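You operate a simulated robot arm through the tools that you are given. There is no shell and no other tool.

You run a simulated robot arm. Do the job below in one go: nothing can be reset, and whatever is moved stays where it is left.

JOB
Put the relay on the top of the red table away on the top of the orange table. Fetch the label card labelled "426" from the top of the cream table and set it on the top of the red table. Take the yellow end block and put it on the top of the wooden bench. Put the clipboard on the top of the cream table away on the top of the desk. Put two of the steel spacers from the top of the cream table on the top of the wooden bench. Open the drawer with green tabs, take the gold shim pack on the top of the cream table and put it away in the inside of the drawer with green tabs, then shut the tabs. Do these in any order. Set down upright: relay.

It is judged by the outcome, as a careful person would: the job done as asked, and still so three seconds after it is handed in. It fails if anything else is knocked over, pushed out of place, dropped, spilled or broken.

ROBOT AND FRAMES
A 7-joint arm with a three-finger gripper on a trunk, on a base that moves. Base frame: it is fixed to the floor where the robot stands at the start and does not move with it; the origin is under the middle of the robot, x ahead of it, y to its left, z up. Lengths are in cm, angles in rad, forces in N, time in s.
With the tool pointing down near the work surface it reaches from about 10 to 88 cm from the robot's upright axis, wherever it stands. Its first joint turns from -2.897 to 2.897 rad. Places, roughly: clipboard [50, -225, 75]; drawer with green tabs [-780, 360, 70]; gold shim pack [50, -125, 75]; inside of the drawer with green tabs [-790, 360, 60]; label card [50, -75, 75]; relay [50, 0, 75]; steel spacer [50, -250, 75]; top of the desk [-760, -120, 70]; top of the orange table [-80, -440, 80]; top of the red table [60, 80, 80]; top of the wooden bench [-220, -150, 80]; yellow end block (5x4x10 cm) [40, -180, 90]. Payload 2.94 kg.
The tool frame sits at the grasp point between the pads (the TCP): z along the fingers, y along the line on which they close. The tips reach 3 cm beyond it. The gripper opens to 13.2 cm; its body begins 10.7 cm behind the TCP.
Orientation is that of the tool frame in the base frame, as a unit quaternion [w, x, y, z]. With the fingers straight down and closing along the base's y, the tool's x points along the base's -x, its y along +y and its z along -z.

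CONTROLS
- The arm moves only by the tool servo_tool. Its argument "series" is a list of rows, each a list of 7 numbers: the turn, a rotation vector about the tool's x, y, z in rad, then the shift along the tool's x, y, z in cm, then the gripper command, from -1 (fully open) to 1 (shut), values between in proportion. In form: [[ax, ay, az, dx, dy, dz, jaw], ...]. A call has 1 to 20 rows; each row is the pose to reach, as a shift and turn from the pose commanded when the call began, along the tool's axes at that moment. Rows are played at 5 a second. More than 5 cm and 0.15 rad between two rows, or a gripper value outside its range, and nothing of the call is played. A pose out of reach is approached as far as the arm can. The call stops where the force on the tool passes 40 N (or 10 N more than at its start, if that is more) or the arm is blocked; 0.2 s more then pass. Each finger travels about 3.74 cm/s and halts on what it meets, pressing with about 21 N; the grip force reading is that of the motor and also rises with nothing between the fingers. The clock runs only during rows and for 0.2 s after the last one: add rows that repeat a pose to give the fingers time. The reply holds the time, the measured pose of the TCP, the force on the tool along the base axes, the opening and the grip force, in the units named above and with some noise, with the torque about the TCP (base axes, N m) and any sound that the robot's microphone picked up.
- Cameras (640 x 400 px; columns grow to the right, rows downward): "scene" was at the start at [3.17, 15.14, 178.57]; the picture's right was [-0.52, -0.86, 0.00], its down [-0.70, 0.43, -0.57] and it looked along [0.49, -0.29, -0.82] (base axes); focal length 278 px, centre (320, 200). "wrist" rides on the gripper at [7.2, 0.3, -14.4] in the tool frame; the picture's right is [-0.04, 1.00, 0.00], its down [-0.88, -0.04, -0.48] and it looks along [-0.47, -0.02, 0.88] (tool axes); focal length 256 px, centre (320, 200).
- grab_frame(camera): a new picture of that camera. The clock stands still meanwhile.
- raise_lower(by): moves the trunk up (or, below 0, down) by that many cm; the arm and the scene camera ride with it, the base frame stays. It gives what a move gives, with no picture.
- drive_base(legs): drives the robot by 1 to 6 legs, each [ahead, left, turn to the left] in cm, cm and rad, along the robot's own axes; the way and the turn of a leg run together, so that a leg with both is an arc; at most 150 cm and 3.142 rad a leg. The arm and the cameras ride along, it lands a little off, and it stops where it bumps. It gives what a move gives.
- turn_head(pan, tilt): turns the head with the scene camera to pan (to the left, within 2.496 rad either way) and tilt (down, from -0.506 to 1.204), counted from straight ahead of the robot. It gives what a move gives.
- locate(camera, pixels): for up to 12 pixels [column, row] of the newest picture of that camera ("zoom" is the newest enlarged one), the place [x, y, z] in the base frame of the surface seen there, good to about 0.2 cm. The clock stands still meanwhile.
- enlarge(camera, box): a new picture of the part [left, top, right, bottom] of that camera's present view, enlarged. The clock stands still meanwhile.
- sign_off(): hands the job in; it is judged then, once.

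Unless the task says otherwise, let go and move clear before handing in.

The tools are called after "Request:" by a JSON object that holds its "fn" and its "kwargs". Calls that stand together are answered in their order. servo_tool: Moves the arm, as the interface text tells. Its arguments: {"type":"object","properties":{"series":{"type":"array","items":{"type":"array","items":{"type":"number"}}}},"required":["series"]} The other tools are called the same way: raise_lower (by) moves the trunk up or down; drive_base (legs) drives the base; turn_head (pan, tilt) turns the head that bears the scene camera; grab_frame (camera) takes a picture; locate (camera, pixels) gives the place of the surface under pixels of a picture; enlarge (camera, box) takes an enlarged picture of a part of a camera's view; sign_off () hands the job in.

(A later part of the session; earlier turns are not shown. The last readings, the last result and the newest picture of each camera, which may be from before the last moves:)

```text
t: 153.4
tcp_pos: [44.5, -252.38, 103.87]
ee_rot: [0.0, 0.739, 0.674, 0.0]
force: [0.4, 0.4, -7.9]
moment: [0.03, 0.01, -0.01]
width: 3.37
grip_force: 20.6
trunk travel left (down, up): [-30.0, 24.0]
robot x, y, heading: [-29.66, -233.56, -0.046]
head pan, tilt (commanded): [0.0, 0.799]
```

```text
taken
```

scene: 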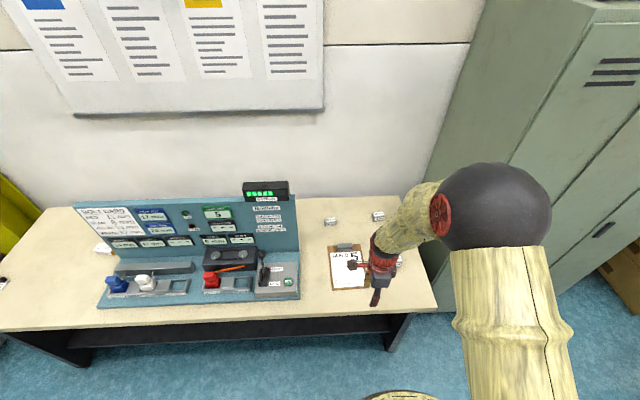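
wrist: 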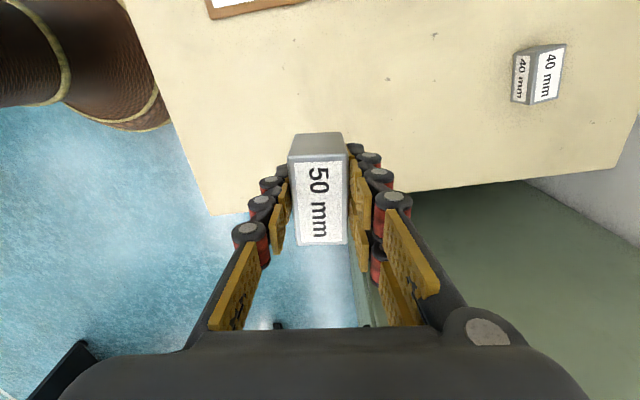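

Spacer lifted (7.9 N). Retracting it near the robot, then turning round and driving to the wooden bench.

Request:
{"fn": "servo_tool", "kwargs": {"series": [[0, 0, 0, 1.8, -4.4, 0, 1], [0, 0, 0, 3.6, -8.8, 0, 1], [0, 0, 0, 5.4, -13.2, 0, 1], [0, 0, 0, 7.2, -17.6, 0, 1], [0, 0, 0, 9, -22, 0, 1], [0, 0, 0, 10.8, -26.4, 0, 1], [0, 0, 0, 12.6, -30.8, 0, 1], [0, 0, 0, 12.6, -30.8, 0, 1]]}}

Request:
{"fn": "drive_base", "kwargs": {"legs": [[-15, 0, 0], [0, 0, -3.09], [43, 0, 0]]}}

Request:
{"fn": "grab_frame", "kwargs": {"camera": "wrist"}}

Request:
{"fn": "grab_frame", "kwargs": {"camera": "scene"}}

```text
t: 155.2
tcp_pos: [14.84, -236.64, 103.92]
ee_rot: [0.0, 0.739, 0.674, 0.0]
force: [-0.2, -0.4, -8.3]
moment: [0.04, -0.01, 0.04]
width: 3.35
grip_force: 20.5
trunk travel left (down, up): [-30.0, 24.0]
robot x, y, heading: [-29.49, -232.99, -0.044]
head pan, tilt (commanded): [0.0, 0.799]
```

```text
t: 166.0
tcp_pos: [-132.17, -231.24, 103.95]
ee_rot: [0.001, -0.691, 0.723, -0.001]
force: [-0.1, 0.5, -8.7]
moment: [-0.02, -0.05, 0.02]
width: 3.36
grip_force: 20.5
trunk travel left (down, up): [-30.0, 24.0]
robot x, y, heading: [-87.56, -232.67, -3.145]
head pan, tilt (commanded): [0.0, 0.799]
```

```text
taken
```

wrist: 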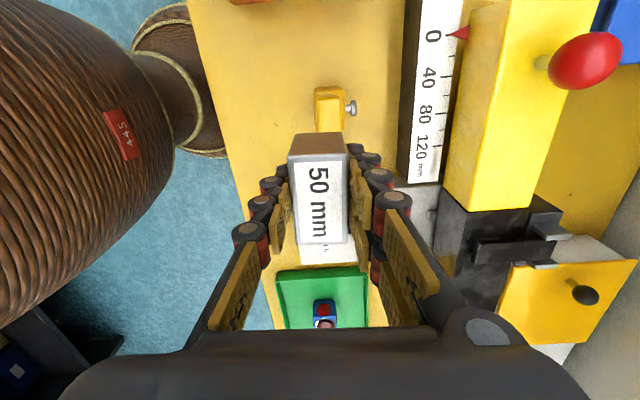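

```text
taken
```

scene: 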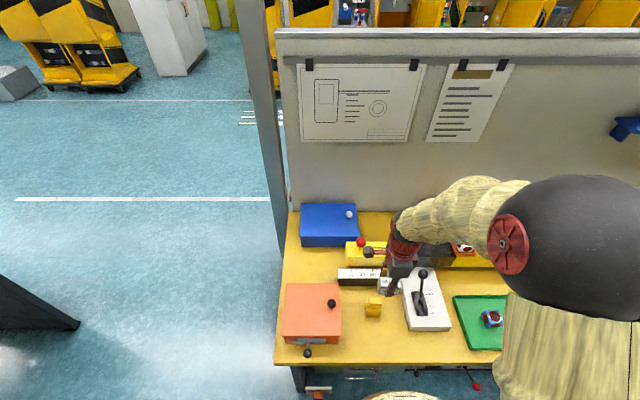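

Request:
{"fn": "locate", "kwargs": {"camera": "scene", "pixels": [[373, 303], [341, 345], [342, 320], [350, 345], [370, 345], [400, 345], [410, 328], [440, 340], [345, 300], [373, 360], [335, 360], [420, 350]]}}

Request:
{"fn": "enlarge", "kwargs": {"camera": "scene", "box": [270, 260, 470, 380]}}

```text
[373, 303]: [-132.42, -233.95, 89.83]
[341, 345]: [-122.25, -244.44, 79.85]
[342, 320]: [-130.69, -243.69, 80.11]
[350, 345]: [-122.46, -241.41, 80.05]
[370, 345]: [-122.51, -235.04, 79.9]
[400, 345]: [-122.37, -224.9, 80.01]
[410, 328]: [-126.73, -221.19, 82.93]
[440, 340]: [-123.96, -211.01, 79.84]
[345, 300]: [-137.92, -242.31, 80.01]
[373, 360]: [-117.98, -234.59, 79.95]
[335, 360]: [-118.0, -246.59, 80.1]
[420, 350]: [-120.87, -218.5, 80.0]
```

```text
3.20 times, centred on (370, 320) of scene
```

zoom: 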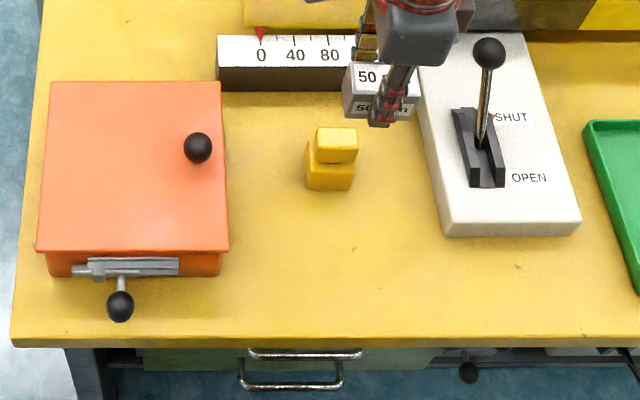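

Free strip in front of the yellow block: x −118…−127, y −243…−212. Placing the 50 mm spacer at about (−123,−238).

Request:
{"fn": "servo_tool", "kwargs": {"series": [[0, 0, 0, 2.1, -3.2, 0, 1], [0, 0, 0, 4.2, -6.4, 0, 1], [0, 0, 0, 6.4, -9.5, 0, 1], [0, 0, 0, 6.4, -9.5, 4, 1], [0, 0, 0, 6.4, -9.5, 8.5, 1], [0, 0, 0, 6.4, -9.5, 13, 1], [0, 0, 0, 6.4, -9.5, 17, 1], [0, 0, 0, 6.4, -9.5, 19, 1], [0, 0, 0, 6.4, -9.5, 19.6, 1], [0, 0, 0, 6.4, -9.5, 19.6, 1]]}}

Request:
{"fn": "grab_frame", "kwargs": {"camera": "wrist"}}

```text
t: 168.2
tcp_pos: [-122.94, -237.94, 84.24]
ee_rot: [0.001, -0.691, 0.723, -0.001]
force: [0.2, -0.2, -7.8]
moment: [-0.01, -0.01, -0.01]
width: 3.35
grip_force: 20.8
trunk travel left (down, up): [-30.0, 24.0]
robot x, y, heading: [-87.53, -232.28, -3.138]
head pan, tilt (commanded): [0.0, 0.799]
```

```text
taken
```

wrist: 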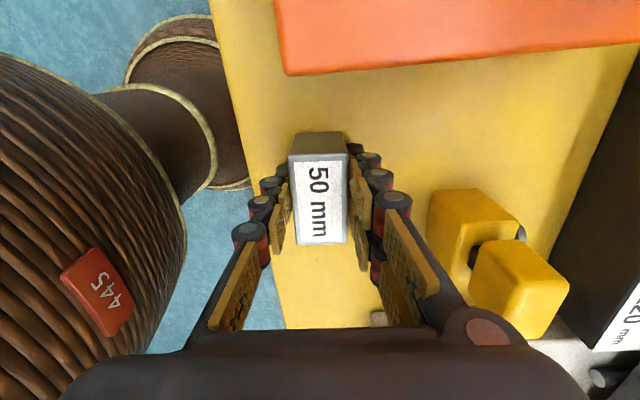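

Request:
{"fn": "servo_tool", "kwargs": {"series": [[0, 0, 0, 0, 0, 0.15, 1], [0, 0, 0, 0, 0, 0.3, 1], [0, 0, 0, 0, 0, 0.45, 1], [0, 0, 0, 0, 0, 0.45, 1]]}}

```text
t: 169.2
tcp_pos: [-122.99, -238.03, 83.91]
ee_rot: [0.0, -0.691, 0.723, -0.001]
force: [-0.2, 0.0, -7.9]
moment: [0.01, 0.03, -0.01]
width: 3.34
grip_force: 21.3
trunk travel left (down, up): [-30.0, 24.0]
robot x, y, heading: [-87.66, -232.63, -3.144]
head pan, tilt (commanded): [0.0, 0.799]
```

Request:
{"fn": "servo_tool", "kwargs": {"series": [[0, 0, 0, 0, 0, 0.1, 1], [0, 0, 0, 0, 0, 0.2, 1], [0, 0, 0, 0, 0, 0.2, 1]]}}

```text
t: 170.0
tcp_pos: [-123.0, -238.12, 83.84]
ee_rot: [-0.001, -0.691, 0.723, 0.0]
force: [3.2, -0.8, 18.5]
moment: [-0.04, -0.14, -0.01]
width: 3.39
grip_force: 20.7
trunk travel left (down, up): [-30.0, 24.0]
robot x, y, heading: [-87.82, -232.67, -3.14]
head pan, tilt (commanded): [0.0, 0.799]
```

Firm contact at 83.84. Easing off slightly, opening and rising.

Request:
{"fn": "servo_tool", "kwargs": {"series": [[0, 0, 0, 0, 0, -0.15, 0.9], [0, 0, 0, 0, 0, -0.15, 0.5], [0, 0, 0, 0, 0, -0.15, 0.3], [0, 0, 0, 0, 0, -0.15, 0.25], [0, 0, 0, 0, 0, -0.15, 0.25], [0, 0, 0, 0, 0, -3, 0.25], [0, 0, 0, 0, 0, -7, 0.25], [0, 0, 0, 0, 0, -11, 0.25], [0, 0, 0, 0, 0, -15, 0.25], [0, 0, 0, 0, 0, -20, 0.25], [0, 0, 0, 0, 0, -20, 0.25]]}}

Request:
{"fn": "grab_frame", "kwargs": {"camera": "wrist"}}

```text
t: 172.4
tcp_pos: [-122.84, -237.9, 103.68]
ee_rot: [0.001, -0.691, 0.723, 0.0]
force: [0.5, -0.4, 0.7]
moment: [-0.01, 0.0, 0.01]
width: 4.93
grip_force: 0.1
trunk travel left (down, up): [-30.0, 24.0]
robot x, y, heading: [-87.43, -232.19, -3.134]
head pan, tilt (commanded): [0.0, 0.799]
```

```text
taken
```

wrist: 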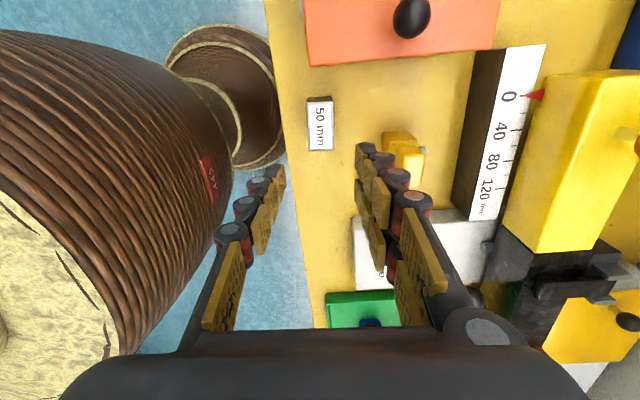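

50 mm spacer stands cleanly on the bench at (320,123). Going back for the 40 mm spacer.

Request:
{"fn": "drive_base", "kwargs": {"legs": [[-43, 0, 0], [0, 0, 3.13], [37, 0, 0]]}}

Request:
{"fn": "grab_frame", "kwargs": {"camera": "wrist"}}

Request:
{"fn": "grab_frame", "kwargs": {"camera": "scene"}}

```text
t: 184.3
tcp_pos: [28.71, -230.66, 103.52]
ee_rot: [-0.001, 0.741, 0.671, 0.0]
force: [0.5, 0.6, 0.0]
moment: [-0.01, 0.03, -0.01]
width: 4.94
grip_force: 0.0
trunk travel left (down, up): [-30.0, 24.0]
robot x, y, heading: [-6.64, -234.11, -0.056]
head pan, tilt (commanded): [0.0, 0.799]
```

```text
taken
```

wrist: 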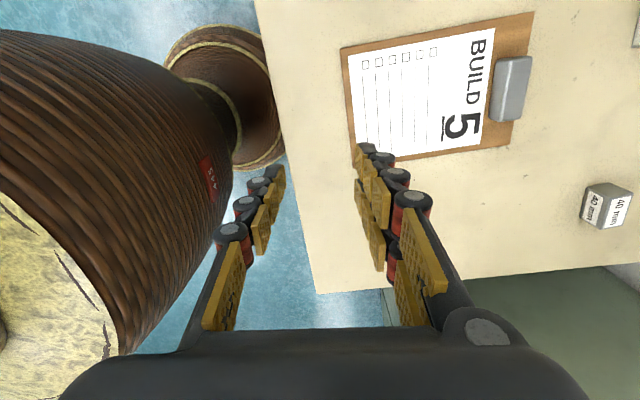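

```text
taken
```

scene: 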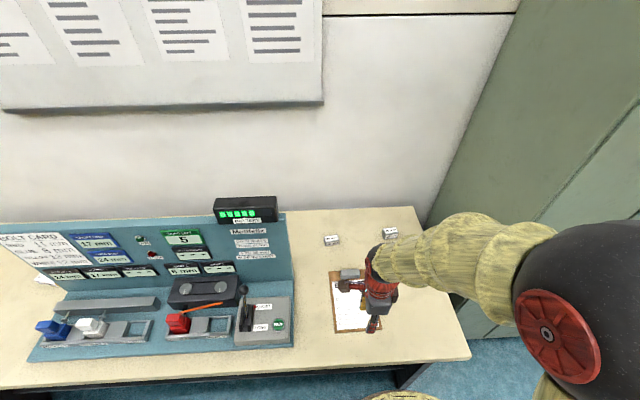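

Request:
{"fn": "enlarge", "kwargs": {"camera": "wrist", "box": [565, 165, 640, 240]}}

Request:
{"fn": "locate", "kwargs": {"camera": "wrist", "pixels": [[610, 193], [630, 197], [622, 222], [602, 226], [614, 208], [588, 185], [582, 215]]}}

```text
5.33 times, centred on (602, 202) of wrist
```

zoom: 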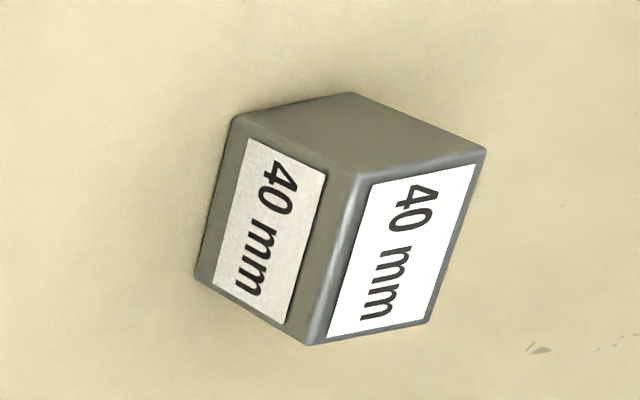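

```text
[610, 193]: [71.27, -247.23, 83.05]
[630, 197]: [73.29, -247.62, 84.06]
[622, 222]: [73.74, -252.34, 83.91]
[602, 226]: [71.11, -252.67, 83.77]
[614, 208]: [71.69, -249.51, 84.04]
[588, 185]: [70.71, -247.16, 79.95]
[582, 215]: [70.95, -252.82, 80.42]
```

Request:
{"fn": "locate", "kwargs": {"camera": "zoom", "pixels": [[366, 186], [478, 160], [426, 314], [318, 334], [398, 250], [240, 122], [202, 272], [345, 98]]}}

```text
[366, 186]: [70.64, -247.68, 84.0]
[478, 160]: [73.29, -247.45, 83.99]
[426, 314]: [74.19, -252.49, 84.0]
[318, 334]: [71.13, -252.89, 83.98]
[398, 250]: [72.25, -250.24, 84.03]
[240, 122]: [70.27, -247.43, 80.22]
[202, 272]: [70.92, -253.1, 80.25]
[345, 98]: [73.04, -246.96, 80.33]
```

40 mm spacer: centre (72.3,−250.1), yaw ≈0.12, top 84. Moving above it with matching yaw.

Request:
{"fn": "servo_tool", "kwargs": {"series": [[0, 0, -0.1, -1.37, 4.12, 0.78, 0.1], [0, 0, -0.22, -2.74, 8.24, 1.56, 0], [0, 0, -0.22, -4.11, 12.36, 2.34, 0], [0, 0, -0.22, -5.48, 16.48, 3.12, 0], [0, 0, -0.22, -6.85, 20.6, 3.9, 0], [0, 0, -0.22, -8.22, 24.72, 4.68, 0], [0, 0, -0.22, -9.59, 28.84, 5.46, 0], [0, 0, -0.22, -10.96, 32.96, 6.24, 0], [0, 0, -0.22, -12.33, 37.08, 7.02, 0], [0, 0, -0.22, -13.7, 41.2, 7.8, 0], [0, 0, -0.22, -15.06, 45.29, 8.6, 0], [0, 0, -0.22, -15.06, 45.29, 8.6, 0]]}}

Request:
{"fn": "grab_frame", "kwargs": {"camera": "wrist"}}

```text
t: 186.9
tcp_pos: [72.3, -249.82, 95.19]
ee_rot: [-0.001, 0.662, 0.75, -0.001]
force: [-0.6, -0.3, 0.0]
moment: [-0.01, 0.01, -0.01]
width: 6.62
grip_force: 0.1
trunk travel left (down, up): [-30.0, 24.0]
robot x, y, heading: [-6.47, -234.31, -0.053]
head pan, tilt (commanded): [0.0, 0.799]
```

```text
taken
```

wrist: 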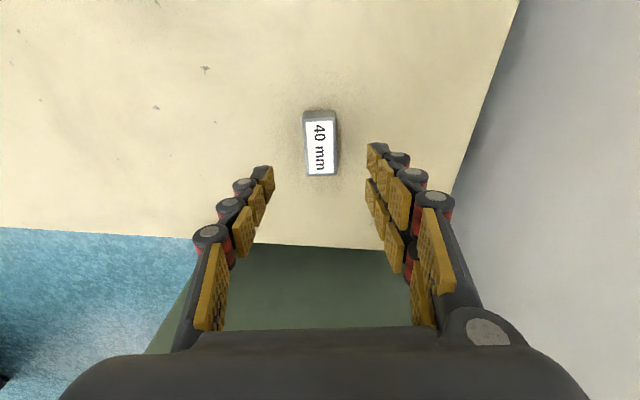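

Request:
{"fn": "servo_tool", "kwargs": {"series": [[0, 0, 0, -0.3, 0, 4, 0], [0, 0, 0, -0.3, 0, 8, 0], [0, 0, 0, -0.3, 0, 10.5, 0], [0, 0, 0, -0.3, 0, 11.5, 0], [0, 0, 0, -0.3, 0, 11.5, 0.3], [0, 0, 0, -0.3, 0, 11.5, 0.6], [0, 0, 0, -0.3, 0, 11.5, 1], [0, 0, 0, -0.3, 0, 11.5, 1], [0, 0, 0, -0.3, 0, 11.5, 1]]}}

Request:
{"fn": "servo_tool", "kwargs": {"series": [[0, 0, 0, 0, 0, -1, 1], [0, 0, 0, 0, 0, -4, 1], [0, 0, 0, 0, 0, -8, 1], [0, 0, 0, 0, 0, -12, 1], [0, 0, 0, 0, 0, -16, 1], [0, 0, 0, 0, 0, -20, 1], [0, 0, 0, 0, 0, -20, 1]]}}

Request:
{"fn": "grab_frame", "kwargs": {"camera": "wrist"}}

```text
t: 188.9
tcp_pos: [72.25, -250.29, 83.42]
ee_rot: [0.0, 0.663, 0.749, -0.001]
force: [1.4, -1.0, -0.2]
moment: [-0.04, -0.1, -0.01]
width: 3.36
grip_force: 20.7
trunk travel left (down, up): [-30.0, 24.0]
robot x, y, heading: [-6.55, -234.67, -0.053]
head pan, tilt (commanded): [0.0, 0.799]
```

```text
t: 190.5
tcp_pos: [72.38, -250.45, 103.67]
ee_rot: [-0.001, 0.663, 0.749, -0.001]
force: [0.5, -0.2, -5.9]
moment: [-0.04, 0.03, 0.03]
width: 3.4
grip_force: 20.8
trunk travel left (down, up): [-30.0, 24.0]
robot x, y, heading: [-6.44, -234.25, -0.055]
head pan, tilt (commanded): [0.0, 0.799]
```

```text
taken
```

wrist: 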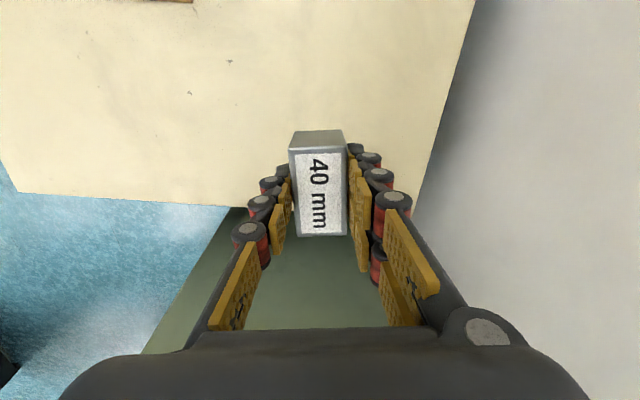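

Lifted (5.9 N). Retracting and driving back to the bench.

Request:
{"fn": "servo_tool", "kwargs": {"series": [[0, 0, 0, 2.29, -4.09, 0, 1], [0, 0, 0, 4.58, -8.18, 0, 1], [0, 0, 0, 6.87, -12.27, 0, 1], [0, 0, 0, 9.16, -16.36, 0, 1], [0, 0, 0, 11.45, -20.45, 0, 1], [0, 0, 0, 13.74, -24.54, 0, 1], [0, 0, 0, 16.03, -28.63, 0, 1], [0, 0, 0, 18.32, -32.72, 0, 1], [0, 0, 0, 20.6, -36.8, 0, 1], [0, 0, 0, 20.6, -36.8, 0, 1]]}}

Request:
{"fn": "drive_base", "kwargs": {"legs": [[-38, 0, 0], [0, 0, -3.085], [43, 0, 0]]}}

Request:
{"fn": "grab_frame", "kwargs": {"camera": "wrist"}}

```text
t: 192.7
tcp_pos: [33.61, -234.5, 103.61]
ee_rot: [0.0, 0.663, 0.749, 0.0]
force: [0.3, 0.1, -6.6]
moment: [0.01, 0.0, -0.01]
width: 3.37
grip_force: 20.9
trunk travel left (down, up): [-30.0, 24.0]
robot x, y, heading: [-6.85, -234.24, -0.054]
head pan, tilt (commanded): [0.0, 0.799]
```

```text
t: 204.6
tcp_pos: [-127.91, -234.6, 103.44]
ee_rot: [-0.001, 0.767, -0.642, 0.0]
force: [0.3, -0.6, -6.0]
moment: [0.0, 0.0, -0.02]
width: 3.36
grip_force: 20.5
trunk travel left (down, up): [-30.0, 24.0]
robot x, y, heading: [-87.66, -232.31, -3.138]
head pan, tilt (commanded): [0.0, 0.799]
```

```text
taken
```

wrist: 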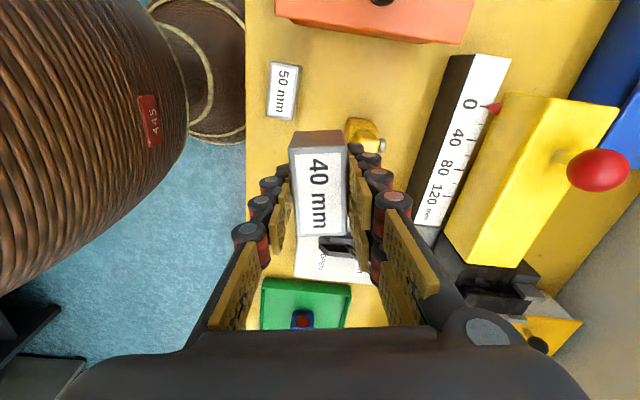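

Aligning yaw and setting the 40 mm spacer at about (−122.5,−227.5), clear of the lever box and the yellow block.

Request:
{"fn": "servo_tool", "kwargs": {"series": [[0, 0, 0.09, -3, -3.3, 0, 1], [0, 0, 0.177, -6.04, -6.57, 0, 1], [0, 0, 0.177, -6.04, -6.57, 4, 1], [0, 0, 0.177, -6.04, -6.57, 8.5, 1], [0, 0, 0.177, -6.04, -6.57, 13, 1], [0, 0, 0.177, -6.04, -6.57, 17, 1], [0, 0, 0.177, -6.04, -6.57, 19, 1], [0, 0, 0.177, -6.04, -6.57, 19.6, 1], [0, 0, 0.177, -6.04, -6.57, 19.6, 1]]}}

Request:
{"fn": "grab_frame", "kwargs": {"camera": "wrist"}}

```text
t: 206.6
tcp_pos: [-122.49, -227.29, 83.94]
ee_rot: [-0.001, 0.708, -0.706, 0.001]
force: [1.1, 0.6, -5.8]
moment: [-0.01, 0.0, 0.01]
width: 3.37
grip_force: 21.2
trunk travel left (down, up): [-30.0, 24.0]
robot x, y, heading: [-87.56, -232.76, -3.141]
head pan, tilt (commanded): [0.0, 0.799]
```

```text
taken
```

wrist: 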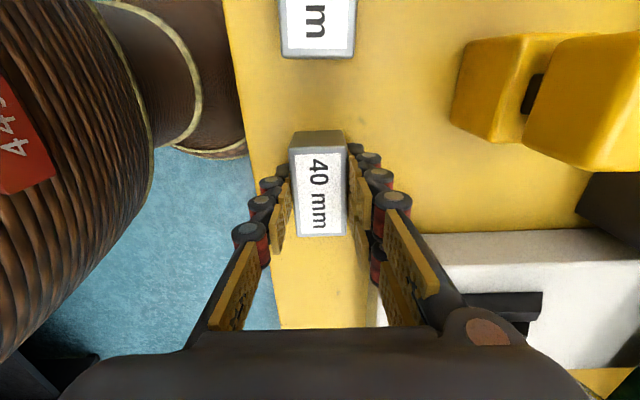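

Clear around. Lowering until contact (expected near 83.4).

Request:
{"fn": "servo_tool", "kwargs": {"series": [[0, 0, 0, 0, 0, 0.15, 1], [0, 0, 0, 0, 0, 0.3, 1], [0, 0, 0, 0, 0, 0.4, 1], [0, 0, 0, 0, 0, 0.4, 1]]}}

Request:
{"fn": "servo_tool", "kwargs": {"series": [[0, 0, 0, 0, 0, 0.07, 1], [0, 0, 0, 0, 0, 0.14, 1], [0, 0, 0, 0, 0, 0.14, 1]]}}

```text
t: 207.6
tcp_pos: [-122.49, -227.34, 83.61]
ee_rot: [0.0, 0.708, -0.706, 0.0]
force: [0.0, 0.2, -7.6]
moment: [0.0, 0.02, 0.01]
width: 3.4
grip_force: 21.4
trunk travel left (down, up): [-30.0, 24.0]
robot x, y, heading: [-87.81, -232.54, -3.141]
head pan, tilt (commanded): [0.0, 0.799]
```

```text
t: 208.3
tcp_pos: [-122.47, -227.4, 83.49]
ee_rot: [-0.001, 0.708, -0.706, 0.0]
force: [1.4, 1.1, 4.0]
moment: [0.05, -0.2, 0.01]
width: 3.39
grip_force: 21.0
trunk travel left (down, up): [-30.0, 24.0]
robot x, y, heading: [-87.85, -232.34, -3.138]
head pan, tilt (commanded): [0.0, 0.799]
```

Contact felt. Opening and rising.

Request:
{"fn": "servo_tool", "kwargs": {"series": [[0, 0, 0, 0, 0, 0, 0.7], [0, 0, 0, 0, 0, 0, 0.45], [0, 0, 0, 0, 0, 0, 0.3], [0, 0, 0, 0, 0, 0, 0.25], [0, 0, 0, 0, 0, 0, 0.25], [0, 0, 0, 0, 0, -3, 0.25], [0, 0, 0, 0, 0, -7, 0.25], [0, 0, 0, 0, 0, -11, 0.25], [0, 0, 0, 0, 0, -15, 0.25], [0, 0, 0, 0, 0, -20, 0.25], [0, 0, 0, 0, 0, -20, 0.25]]}}

Request:
{"fn": "grab_frame", "kwargs": {"camera": "wrist"}}

```text
t: 210.8
tcp_pos: [-122.35, -227.46, 103.44]
ee_rot: [-0.001, 0.708, -0.706, 0.0]
force: [0.6, -0.7, -0.3]
moment: [-0.03, 0.04, 0.01]
width: 4.94
grip_force: 0.2
trunk travel left (down, up): [-30.0, 24.0]
robot x, y, heading: [-87.59, -232.37, -3.135]
head pan, tilt (commanded): [0.0, 0.799]
```

```text
taken
```

wrist: 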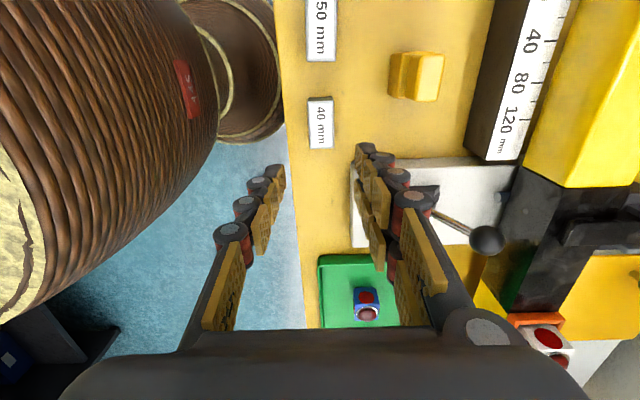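

All three bench items are in place. Next the clipboard: returning to the cream table to inspect its clip.

Request:
{"fn": "drive_base", "kwargs": {"legs": [[-43, 0, 0], [0, 0, 3.13], [30, 0, 0]]}}

Request:
{"fn": "grab_frame", "kwargs": {"camera": "wrist"}}

```text
t: 222.4
tcp_pos: [20.22, -234.74, 103.36]
ee_rot: [-0.001, 0.694, 0.72, -0.001]
force: [-0.4, 0.0, 0.8]
moment: [-0.02, 0.04, -0.01]
width: 4.92
grip_force: 0.0
trunk travel left (down, up): [-30.0, 24.0]
robot x, y, heading: [-14.19, -231.16, 0.038]
head pan, tilt (commanded): [0.0, 0.799]
```

```text
taken
```

wrist: 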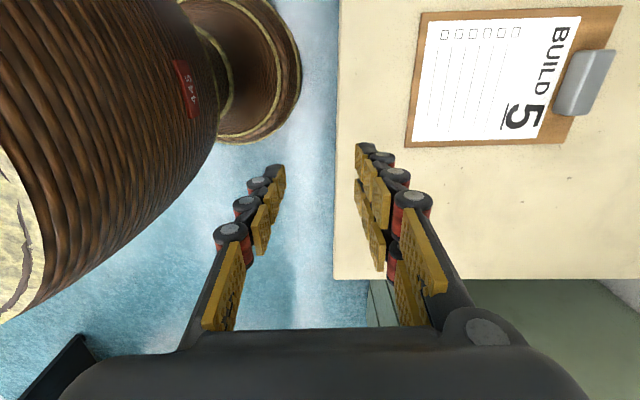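

Request:
{"fn": "enlarge", "kwargs": {"camera": "wrist", "box": [520, 0, 640, 150]}}

Request:
{"fn": "locate", "kwargs": {"camera": "wrist", "pixels": [[575, 55], [558, 108], [612, 53], [596, 112], [585, 80], [600, 80], [565, 85], [425, 15], [408, 143], [560, 142], [620, 8]]}}

```text
2.67 times, centred on (580, 75) of wrist
```

zoom: 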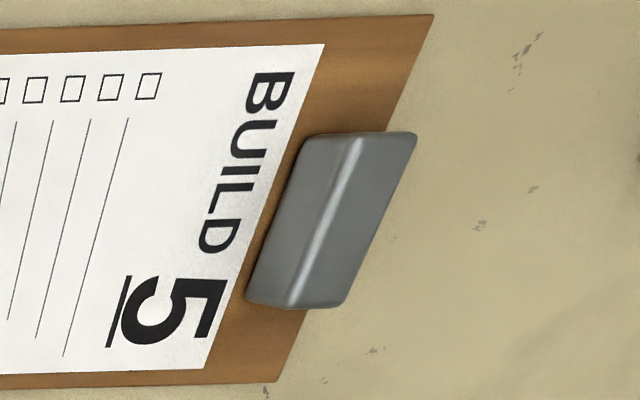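

```text
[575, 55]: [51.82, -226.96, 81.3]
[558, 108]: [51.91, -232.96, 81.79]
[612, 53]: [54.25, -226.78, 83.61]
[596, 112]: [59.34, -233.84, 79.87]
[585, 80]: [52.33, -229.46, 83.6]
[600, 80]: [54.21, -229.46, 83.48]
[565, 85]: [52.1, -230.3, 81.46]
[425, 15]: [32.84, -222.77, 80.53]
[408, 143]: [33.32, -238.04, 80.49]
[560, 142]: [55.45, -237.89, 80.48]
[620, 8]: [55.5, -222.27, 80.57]
```

Clip: x 51.9–54.4, y −233.2…−226.7, top 83.6 above the 80.5 board. Moving above its centre, aligned to close along x.

Request:
{"fn": "servo_tool", "kwargs": {"series": [[0, 0, 0.037, 0.5, 4.73, 1.1, 0.1], [0, 0, 0.037, 1, 9.46, 2.2, 0], [0, 0, 0.037, 1.5, 14.19, 3.3, 0], [0, 0, 0.037, 2, 18.92, 4.4, 0], [0, 0, 0.037, 2.5, 23.65, 5.5, 0], [0, 0, 0.037, 3, 28.38, 6.6, 0], [0, 0, 0.037, 3.5, 33.1, 7.7, 0], [0, 0, 0.037, 3.5, 33.1, 7.7, 0]]}}

Request:
{"fn": "grab_frame", "kwargs": {"camera": "wrist"}}

```text
t: 224.2
tcp_pos: [52.99, -229.96, 95.88]
ee_rot: [-0.001, 0.707, 0.707, -0.001]
force: [-0.8, -0.1, -1.2]
moment: [0.01, -0.01, -0.01]
width: 6.62
grip_force: 0.0
trunk travel left (down, up): [-30.0, 24.0]
robot x, y, heading: [-14.71, -231.28, 0.041]
head pan, tilt (commanded): [0.0, 0.799]
```

```text
taken
```

wrist: 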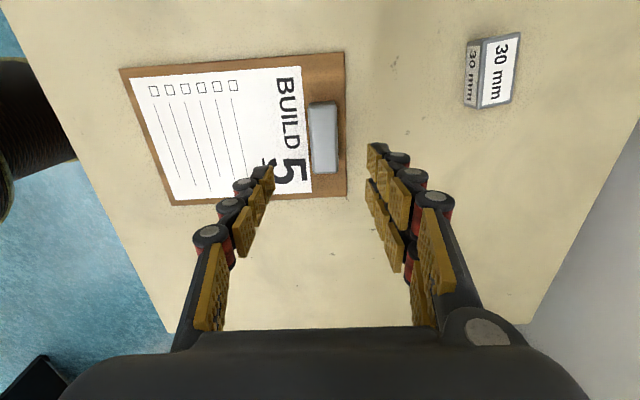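

Clip centred at (323,138), right under the grasp point. Descending to z≈84.1 and gripping.

Request:
{"fn": "servo_tool", "kwargs": {"series": [[0, 0, 0, 0, 0.15, 4, 0], [0, 0, 0, 0, 0.15, 8, 0], [0, 0, 0, 0, 0.15, 10.5, 0], [0, 0, 0, 0, 0.15, 11.8, 0], [0, 0, 0, 0, 0.15, 11.8, 0.3], [0, 0, 0, 0, 0.15, 11.8, 0.6], [0, 0, 0, 0, 0.15, 11.8, 1], [0, 0, 0, 0, 0.15, 11.8, 1], [0, 0, 0, 0, 0.15, 11.8, 1]]}}

Request:
{"fn": "servo_tool", "kwargs": {"series": [[0, 0, 0, 0, 0, -0.5, 1], [0, 0, 0, 0, 0, -2, 1], [0, 0, 0, 0, 0, -5, 1], [0, 0, 0, 0, 0, -8, 1], [0, 0, 0, 0, 0, -8, 1]]}}

Request:
{"fn": "grab_frame", "kwargs": {"camera": "wrist"}}

Request:
{"fn": "grab_frame", "kwargs": {"camera": "scene"}}

```text
t: 226.2
tcp_pos: [53.15, -229.9, 83.76]
ee_rot: [-0.001, 0.706, 0.708, 0.0]
force: [0.0, -0.8, 0.8]
moment: [-0.01, 0.02, 0.13]
width: 2.95
grip_force: 20.8
trunk travel left (down, up): [-30.0, 24.0]
robot x, y, heading: [-14.52, -231.31, 0.04]
head pan, tilt (commanded): [0.0, 0.799]
```

```text
t: 227.4
tcp_pos: [53.27, -229.85, 91.93]
ee_rot: [0.0, 0.707, 0.707, -0.001]
force: [-0.4, 0.1, -1.9]
moment: [0.02, -0.17, 0.0]
width: 2.94
grip_force: 21.0
trunk travel left (down, up): [-30.0, 24.0]
robot x, y, heading: [-14.71, -230.98, 0.043]
head pan, tilt (commanded): [0.0, 0.799]
```

```text
taken
```

wrist: 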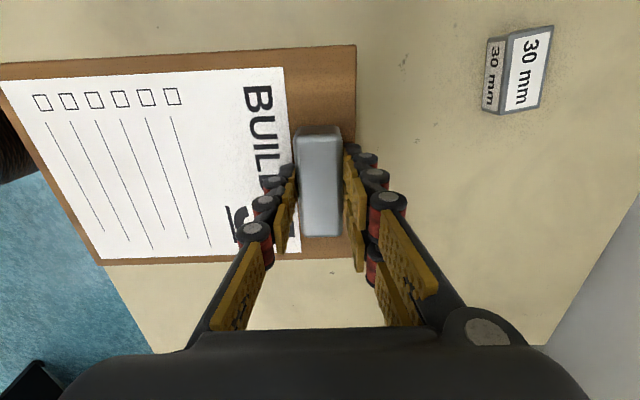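

```text
taken
```

scene: 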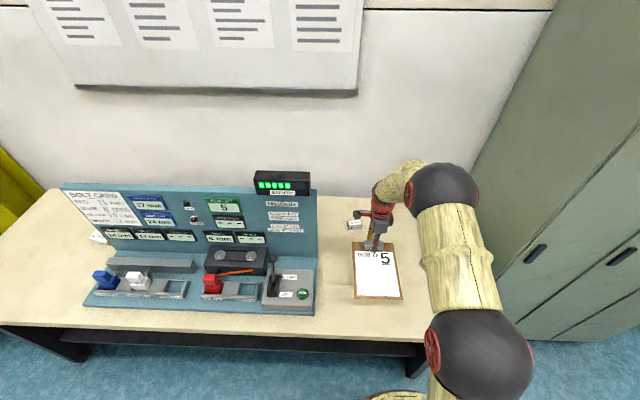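

Clipboard is held flat by its clip (1.9 N). Lifting higher, retracting a bit, and backing into the aisle to survey the route to the far desk.

Request:
{"fn": "servo_tool", "kwargs": {"series": [[0, 0, 0, 0, 0, -4, 1], [0, 0, 0, 0, 0, -8, 1], [0, 0, 0, 0, 0, -12, 1], [0, 0, 0, 0, 0, -16, 1], [0, 0, 0, 0, -3, -18, 1], [0, 0, 0, 0, -7.5, -18, 1], [0, 0, 0, 0, -12, -18, 1], [0, 0, 0, 0, -15, -18, 1], [0, 0, 0, 0, -15, -18, 1]]}}

Request:
{"fn": "drive_base", "kwargs": {"legs": [[-35, 0, 0]]}}

Request:
{"fn": "turn_head", "kwargs": {"pan": 2.49, "tilt": 0.1}}

Request:
{"fn": "grab_frame", "kwargs": {"camera": "scene"}}

Request:
{"fn": "turn_head", "kwargs": {"pan": -2.49, "tilt": 0.1}}

Request:
{"fn": "grab_frame", "kwargs": {"camera": "scene"}}

```text
t: 229.4
tcp_pos: [38.32, -229.95, 109.81]
ee_rot: [-0.001, 0.706, 0.708, 0.0]
force: [0.4, -0.6, -1.1]
moment: [0.02, -0.06, 0.01]
width: 2.96
grip_force: 21.2
trunk travel left (down, up): [-30.0, 24.0]
robot x, y, heading: [-14.62, -231.25, 0.041]
head pan, tilt (commanded): [0.0, 0.799]
```

```text
t: 231.7
tcp_pos: [3.27, -231.08, 109.83]
ee_rot: [0.0, 0.704, 0.71, -0.001]
force: [-0.5, 0.9, -2.6]
moment: [0.01, -0.13, 0.01]
width: 2.99
grip_force: 21.4
trunk travel left (down, up): [-30.0, 24.0]
robot x, y, heading: [-49.38, -232.81, 0.049]
head pan, tilt (commanded): [0.0, 0.799]
```

```text
t: 234.0
tcp_pos: [3.44, -231.15, 109.88]
ee_rot: [0.0, 0.704, 0.71, 0.0]
force: [-0.1, 0.1, -1.5]
moment: [0.03, -0.12, -0.02]
width: 2.94
grip_force: 21.2
trunk travel left (down, up): [-30.0, 24.0]
robot x, y, heading: [-49.17, -232.61, 0.05]
head pan, tilt (commanded): [2.491, 0.099]
```

```text
taken
```

scene: 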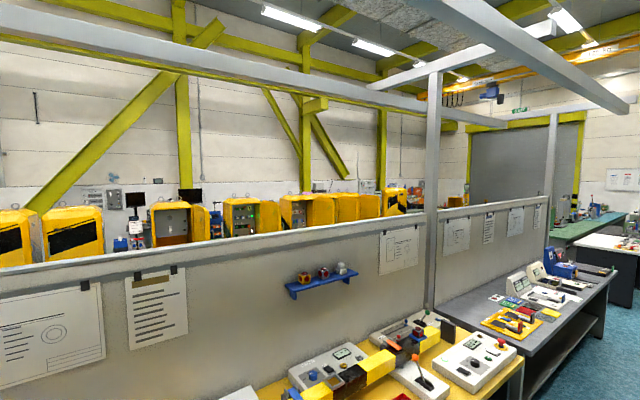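

```text
t: 237.9
tcp_pos: [3.3, -231.13, 109.85]
ee_rot: [-0.001, 0.704, 0.71, -0.001]
force: [0.5, 0.1, -2.3]
moment: [-0.01, -0.11, -0.01]
width: 2.95
grip_force: 20.7
trunk travel left (down, up): [-30.0, 24.0]
robot x, y, heading: [-49.78, -232.47, 0.051]
head pan, tilt (commanded): [-2.491, 0.099]
```

```text
taken
```

scene: 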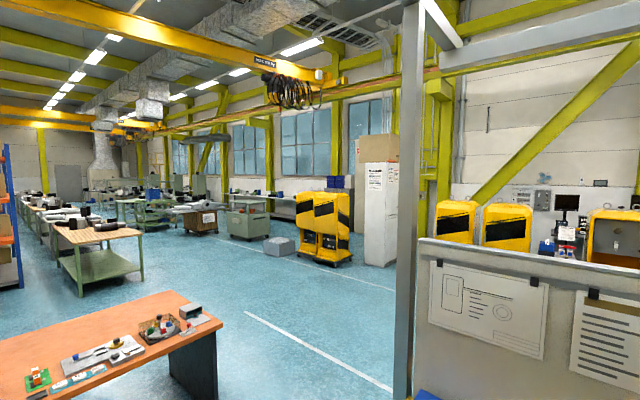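

Request:
{"fn": "locate", "kwargs": {"camera": "scene", "pixels": [[325, 265], [378, 265], [300, 335], [390, 388], [500, 225], [565, 235], [610, 230], [350, 220], [250, 230], [440, 250], [545, 245], [280, 250]]}}

Request:
{"fn": "enlarge", "kwargs": {"camera": "scene", "box": [420, 170, 640, 260]}}

```text
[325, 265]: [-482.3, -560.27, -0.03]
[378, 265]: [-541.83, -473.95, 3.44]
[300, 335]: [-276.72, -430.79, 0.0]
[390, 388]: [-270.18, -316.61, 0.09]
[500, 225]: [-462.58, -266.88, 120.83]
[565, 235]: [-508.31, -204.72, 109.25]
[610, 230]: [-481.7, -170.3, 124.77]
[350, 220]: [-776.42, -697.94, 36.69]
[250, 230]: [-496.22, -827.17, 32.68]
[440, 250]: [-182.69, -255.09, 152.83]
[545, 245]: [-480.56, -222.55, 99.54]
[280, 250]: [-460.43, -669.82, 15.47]
```

```text
2.91 times, centred on (530, 215) of scene
```

zoom: 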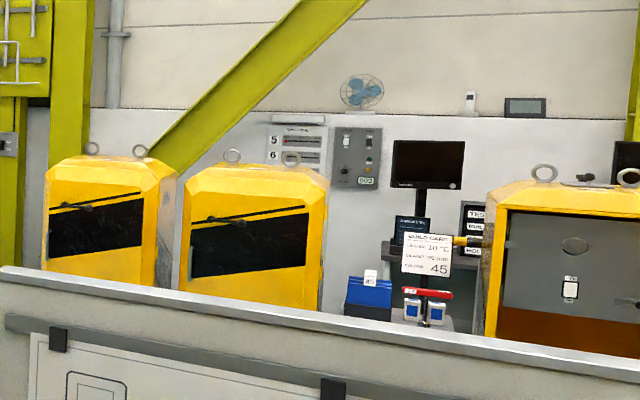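

The yellow cabinets stand around x≈−465; the desk must be beyond. I'll go round the bench end (between it and the orange table) and look further west.

Request:
{"fn": "drive_base", "kwargs": {"legs": [[0, 0, -1.62], [98, 0, 0], [0, 0, -1.571], [150, 0, 0], [80, 0, 0]]}}

Request:
{"fn": "turn_head", "kwargs": {"pan": 0.0, "tilt": 0.2}}

Request:
{"fn": "grab_frame", "kwargs": {"camera": "scene"}}

Request:
{"fn": "turn_head", "kwargs": {"pan": -1.0, "tilt": 0.2}}

Request:
{"fn": "grab_frame", "kwargs": {"camera": "scene"}}

Request:
{"fn": "grab_frame", "kwargs": {"camera": "wrist"}}

```text
t: 261.6
tcp_pos: [-330.84, -342.1, 109.86]
ee_rot: [-0.001, 0.71, -0.704, 0.0]
force: [-0.2, 0.2, -1.8]
moment: [0.02, 0.06, 0.0]
width: 2.96
grip_force: 20.7
trunk travel left (down, up): [-30.0, 24.0]
robot x, y, heading: [-278.0, -340.36, -3.094]
head pan, tilt (commanded): [-2.491, 0.099]
```

```text
t: 263.9
tcp_pos: [-330.89, -342.13, 109.75]
ee_rot: [-0.001, 0.711, -0.703, 0.0]
force: [-0.3, -0.4, -1.3]
moment: [0.02, 0.11, 0.0]
width: 2.98
grip_force: 21.4
trunk travel left (down, up): [-30.0, 24.0]
robot x, y, heading: [-277.6, -340.47, -3.091]
head pan, tilt (commanded): [0.0, 0.201]
```

```text
taken
```

scene: 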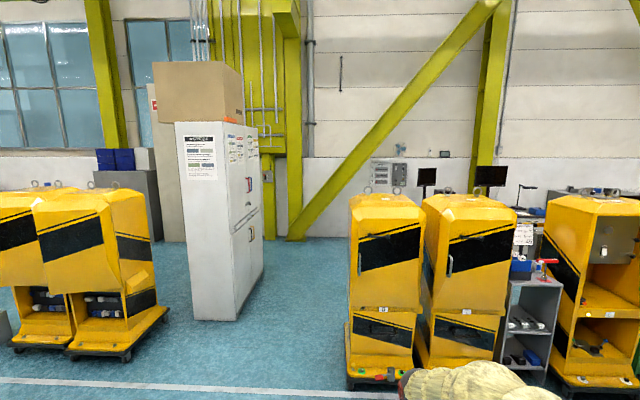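

```text
t: 265.2
tcp_pos: [-330.8, -342.05, 109.98]
ee_rot: [-0.001, 0.711, -0.703, 0.001]
force: [0.8, -0.5, -2.6]
moment: [0.01, 0.11, -0.02]
width: 2.97
grip_force: 21.1
trunk travel left (down, up): [-30.0, 24.0]
robot x, y, heading: [-277.69, -340.01, -3.097]
head pan, tilt (commanded): [-1.0, 0.201]
```

```text
taken
```

scene: 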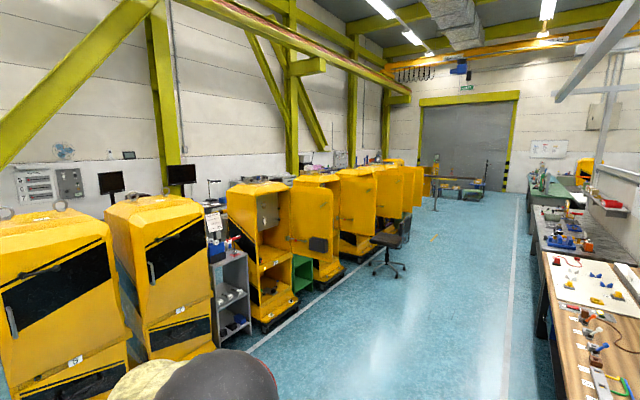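

```text
taken
```

wrist: 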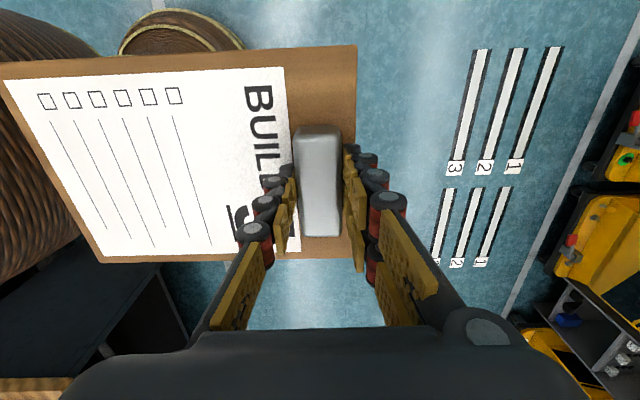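

Important: a bench with a brown wood-grain top appears at the right of the latest view (600,340), on this side of the partition. I need to check which bench is the "wooden bench" near [−220,−150].

Request:
{"fn": "turn_head", "kwargs": {"pan": -1.5, "tilt": 0.6}}

Request:
{"fn": "grab_frame", "kwargs": {"camera": "scene"}}

Request:
{"fn": "locate", "kwargs": {"camera": "scene", "pixels": [[320, 200], [330, 250], [300, 150], [280, 120], [360, 300], [400, 200], [420, 300], [350, 100], [500, 200], [260, 90], [340, 380], [250, 60]]}}

```text
t: 266.1
tcp_pos: [-330.75, -342.05, 109.94]
ee_rot: [-0.001, 0.711, -0.703, 0.001]
force: [0.0, -0.8, -2.1]
moment: [0.01, 0.12, -0.01]
width: 2.96
grip_force: 21.3
trunk travel left (down, up): [-30.0, 24.0]
robot x, y, heading: [-277.69, -340.58, -3.09]
head pan, tilt (commanded): [-1.499, 0.6]
```

```text
taken
```

scene: 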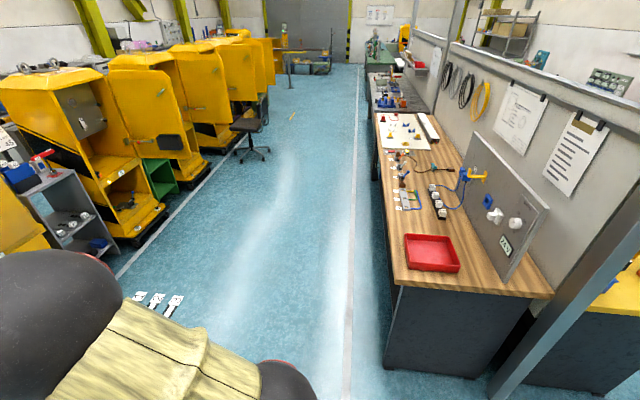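

```text
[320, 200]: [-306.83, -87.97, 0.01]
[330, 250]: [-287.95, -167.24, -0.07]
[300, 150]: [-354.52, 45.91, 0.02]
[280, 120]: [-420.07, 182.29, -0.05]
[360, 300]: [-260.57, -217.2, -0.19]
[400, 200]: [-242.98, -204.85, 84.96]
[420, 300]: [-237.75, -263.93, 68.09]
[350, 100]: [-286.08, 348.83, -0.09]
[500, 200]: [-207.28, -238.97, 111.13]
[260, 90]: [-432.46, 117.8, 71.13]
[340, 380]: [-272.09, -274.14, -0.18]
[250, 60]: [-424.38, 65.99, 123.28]
```

The wood-grain bench at x≈−247…−190 matches [−220,−150], so the yellow-topped bench was the wrong one; I'll move those three items here later. First I continue with the clipboard: surveying the gap ahead toward the desk.

Request:
{"fn": "turn_head", "kwargs": {"pan": 0.0, "tilt": 0.3}}

Request:
{"fn": "grab_frame", "kwargs": {"camera": "scene"}}

Request:
{"fn": "locate", "kwargs": {"camera": "scene", "pixels": [[345, 360], [350, 340], [300, 210], [240, 290], [195, 285], [160, 300], [300, 250], [330, 230], [425, 150], [490, 150], [370, 170], [420, 350]]}}

```text
t: 267.7
tcp_pos: [-330.84, -342.07, 109.88]
ee_rot: [-0.001, 0.711, -0.704, 0.001]
force: [-0.2, 0.4, -1.7]
moment: [0.0, 0.11, -0.02]
width: 2.93
grip_force: 21.0
trunk travel left (down, up): [-30.0, 24.0]
robot x, y, heading: [-278.01, -340.67, -3.092]
head pan, tilt (commanded): [0.0, 0.3]
```

```text
taken
```

scene: 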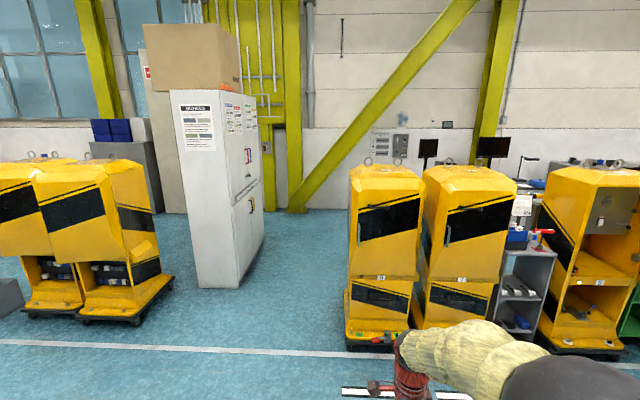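

```text
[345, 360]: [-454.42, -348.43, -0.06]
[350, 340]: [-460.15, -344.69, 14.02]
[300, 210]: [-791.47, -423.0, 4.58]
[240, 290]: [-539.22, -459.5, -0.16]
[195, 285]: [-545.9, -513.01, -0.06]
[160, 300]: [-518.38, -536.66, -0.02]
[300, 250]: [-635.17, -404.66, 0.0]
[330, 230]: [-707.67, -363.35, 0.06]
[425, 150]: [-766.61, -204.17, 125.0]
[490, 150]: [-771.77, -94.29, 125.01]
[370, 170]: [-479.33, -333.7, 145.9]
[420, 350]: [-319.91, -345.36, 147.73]
```

Monitors at (−767,−204) and (−772,−94) mark the desk behind the cabinets. I'll pass through the gap between the white cabinet (y≈−460) and first yellow cabinet (y≈−348), along y≈−403.

Request:
{"fn": "drive_base", "kwargs": {"legs": [[0, 62, 0], [0, 0, -0.05], [150, 0, 0], [120, 0, 0]]}}

Request:
{"fn": "turn_head", "kwargs": {"pan": -0.8, "tilt": 0.3}}

Request:
{"fn": "grab_frame", "kwargs": {"camera": "scene"}}

```text
t: 284.2
tcp_pos: [-595.12, -395.77, 109.86]
ee_rot: [0.001, -0.688, 0.726, -0.001]
force: [-0.2, 0.7, -1.6]
moment: [-0.03, 0.11, -0.03]
width: 2.97
grip_force: 20.8
trunk travel left (down, up): [-30.0, 24.0]
robot x, y, heading: [-542.5, -397.81, 3.129]
head pan, tilt (commanded): [0.0, 0.3]
```

```text
t: 285.3
tcp_pos: [-595.19, -395.87, 109.79]
ee_rot: [0.001, -0.687, 0.727, -0.001]
force: [0.0, -0.6, -1.1]
moment: [0.0, 0.11, -0.01]
width: 2.96
grip_force: 20.4
trunk travel left (down, up): [-30.0, 24.0]
robot x, y, heading: [-542.17, -397.89, 3.123]
head pan, tilt (commanded): [-0.799, 0.3]
```

```text
taken
```

scene: 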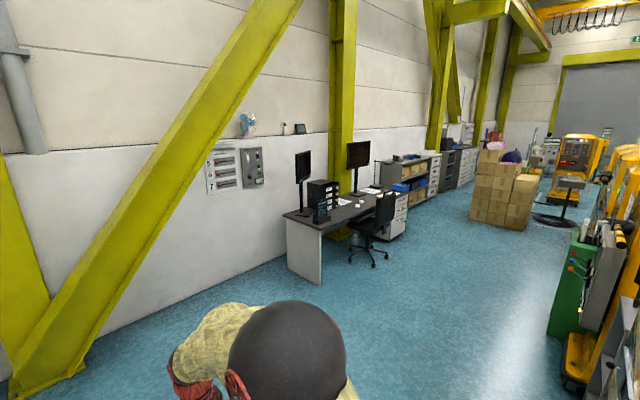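

The desk is in view (dark top, monitors, chair). Locating its edges, the chair and the cardboard stack.

Request:
{"fn": "locate", "kwargs": {"camera": "scene", "pixels": [[288, 215], [323, 227], [350, 215], [330, 212], [400, 195], [385, 225], [370, 265], [305, 280], [450, 250], [480, 205], [345, 207], [550, 215]]}}

Request:
{"fn": "enlarge", "kwargs": {"camera": "scene", "box": [270, 130, 450, 290]}}

```text
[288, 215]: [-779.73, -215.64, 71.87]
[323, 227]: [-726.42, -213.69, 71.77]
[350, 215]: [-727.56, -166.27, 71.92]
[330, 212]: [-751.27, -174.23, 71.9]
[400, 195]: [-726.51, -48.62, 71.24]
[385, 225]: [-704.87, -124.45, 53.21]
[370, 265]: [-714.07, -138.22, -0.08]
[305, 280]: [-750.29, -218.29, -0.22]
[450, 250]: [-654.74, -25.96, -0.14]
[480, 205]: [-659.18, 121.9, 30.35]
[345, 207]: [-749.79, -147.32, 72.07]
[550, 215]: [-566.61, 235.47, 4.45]
```

```text
2.50 times, centred on (360, 210) of scene
```

zoom: 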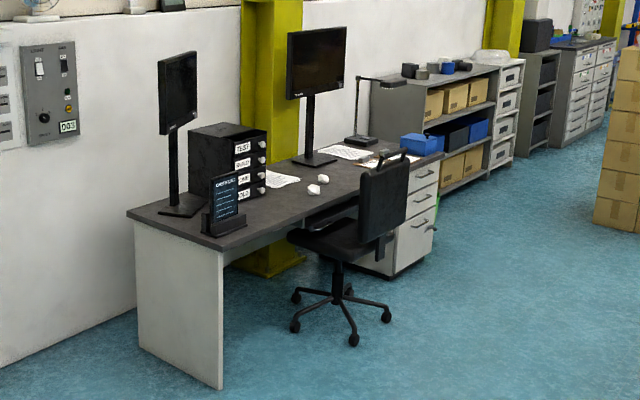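

Request:
{"fn": "drive_base", "kwargs": {"legs": [[95, 0, 0], [0, 0, -1.571], [150, 0, 0], [50, 0, 0]]}}

Request:
{"fn": "turn_head", "kwargs": {"pan": 1.3, "tilt": 0.6}}

Request:
{"fn": "grab_frame", "kwargs": {"camera": "scene"}}

```text
t: 303.8
tcp_pos: [-616.89, -143.6, 109.87]
ee_rot: [0.0, 0.062, 0.998, -0.001]
force: [0.3, 0.1, -1.7]
moment: [0.11, 0.0, 0.0]
width: 2.93
grip_force: 21.6
trunk travel left (down, up): [-30.0, 24.0]
robot x, y, heading: [-622.33, -196.09, 1.487]
head pan, tilt (commanded): [-0.799, 0.3]
```

```text
t: 305.8
tcp_pos: [-617.01, -143.56, 109.93]
ee_rot: [0.0, 0.061, 0.998, -0.001]
force: [0.1, -0.2, -1.3]
moment: [0.12, 0.0, -0.03]
width: 3.0
grip_force: 21.5
trunk travel left (down, up): [-30.0, 24.0]
robot x, y, heading: [-622.47, -196.08, 1.489]
head pan, tilt (commanded): [1.3, 0.6]
```

```text
taken
```

scene: 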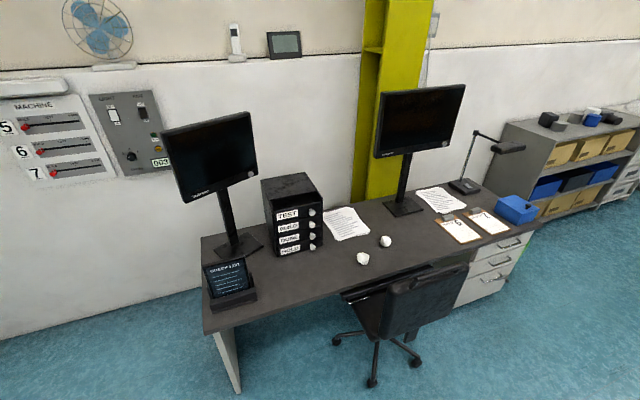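

There is clear desk surface around (295,275), left of the chair. Locating it precisely.

Request:
{"fn": "locate", "kwargs": {"camera": "scene", "pixels": [[262, 290], [300, 270], [330, 262], [345, 285], [300, 295], [270, 312], [255, 295], [320, 250], [362, 258], [350, 295], [370, 380], [285, 260]]}}

Request:
{"fn": "enlarge", "kwargs": {"camera": "scene", "box": [190, 190, 430, 350]}}

```text
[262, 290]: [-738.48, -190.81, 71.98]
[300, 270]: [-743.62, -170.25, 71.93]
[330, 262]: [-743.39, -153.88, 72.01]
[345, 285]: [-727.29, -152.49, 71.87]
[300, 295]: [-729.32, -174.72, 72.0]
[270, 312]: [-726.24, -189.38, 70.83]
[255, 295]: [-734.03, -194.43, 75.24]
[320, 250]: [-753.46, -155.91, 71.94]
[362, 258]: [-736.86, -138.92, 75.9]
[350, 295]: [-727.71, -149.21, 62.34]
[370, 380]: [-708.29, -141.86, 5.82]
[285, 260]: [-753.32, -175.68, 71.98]
```

```text
2.50 times, centred on (310, 270) of scene
```

zoom: 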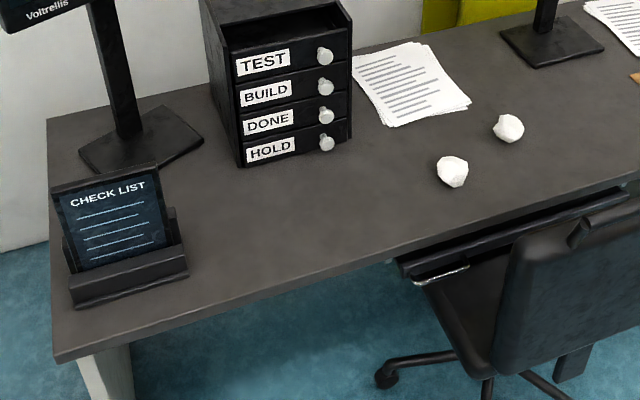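

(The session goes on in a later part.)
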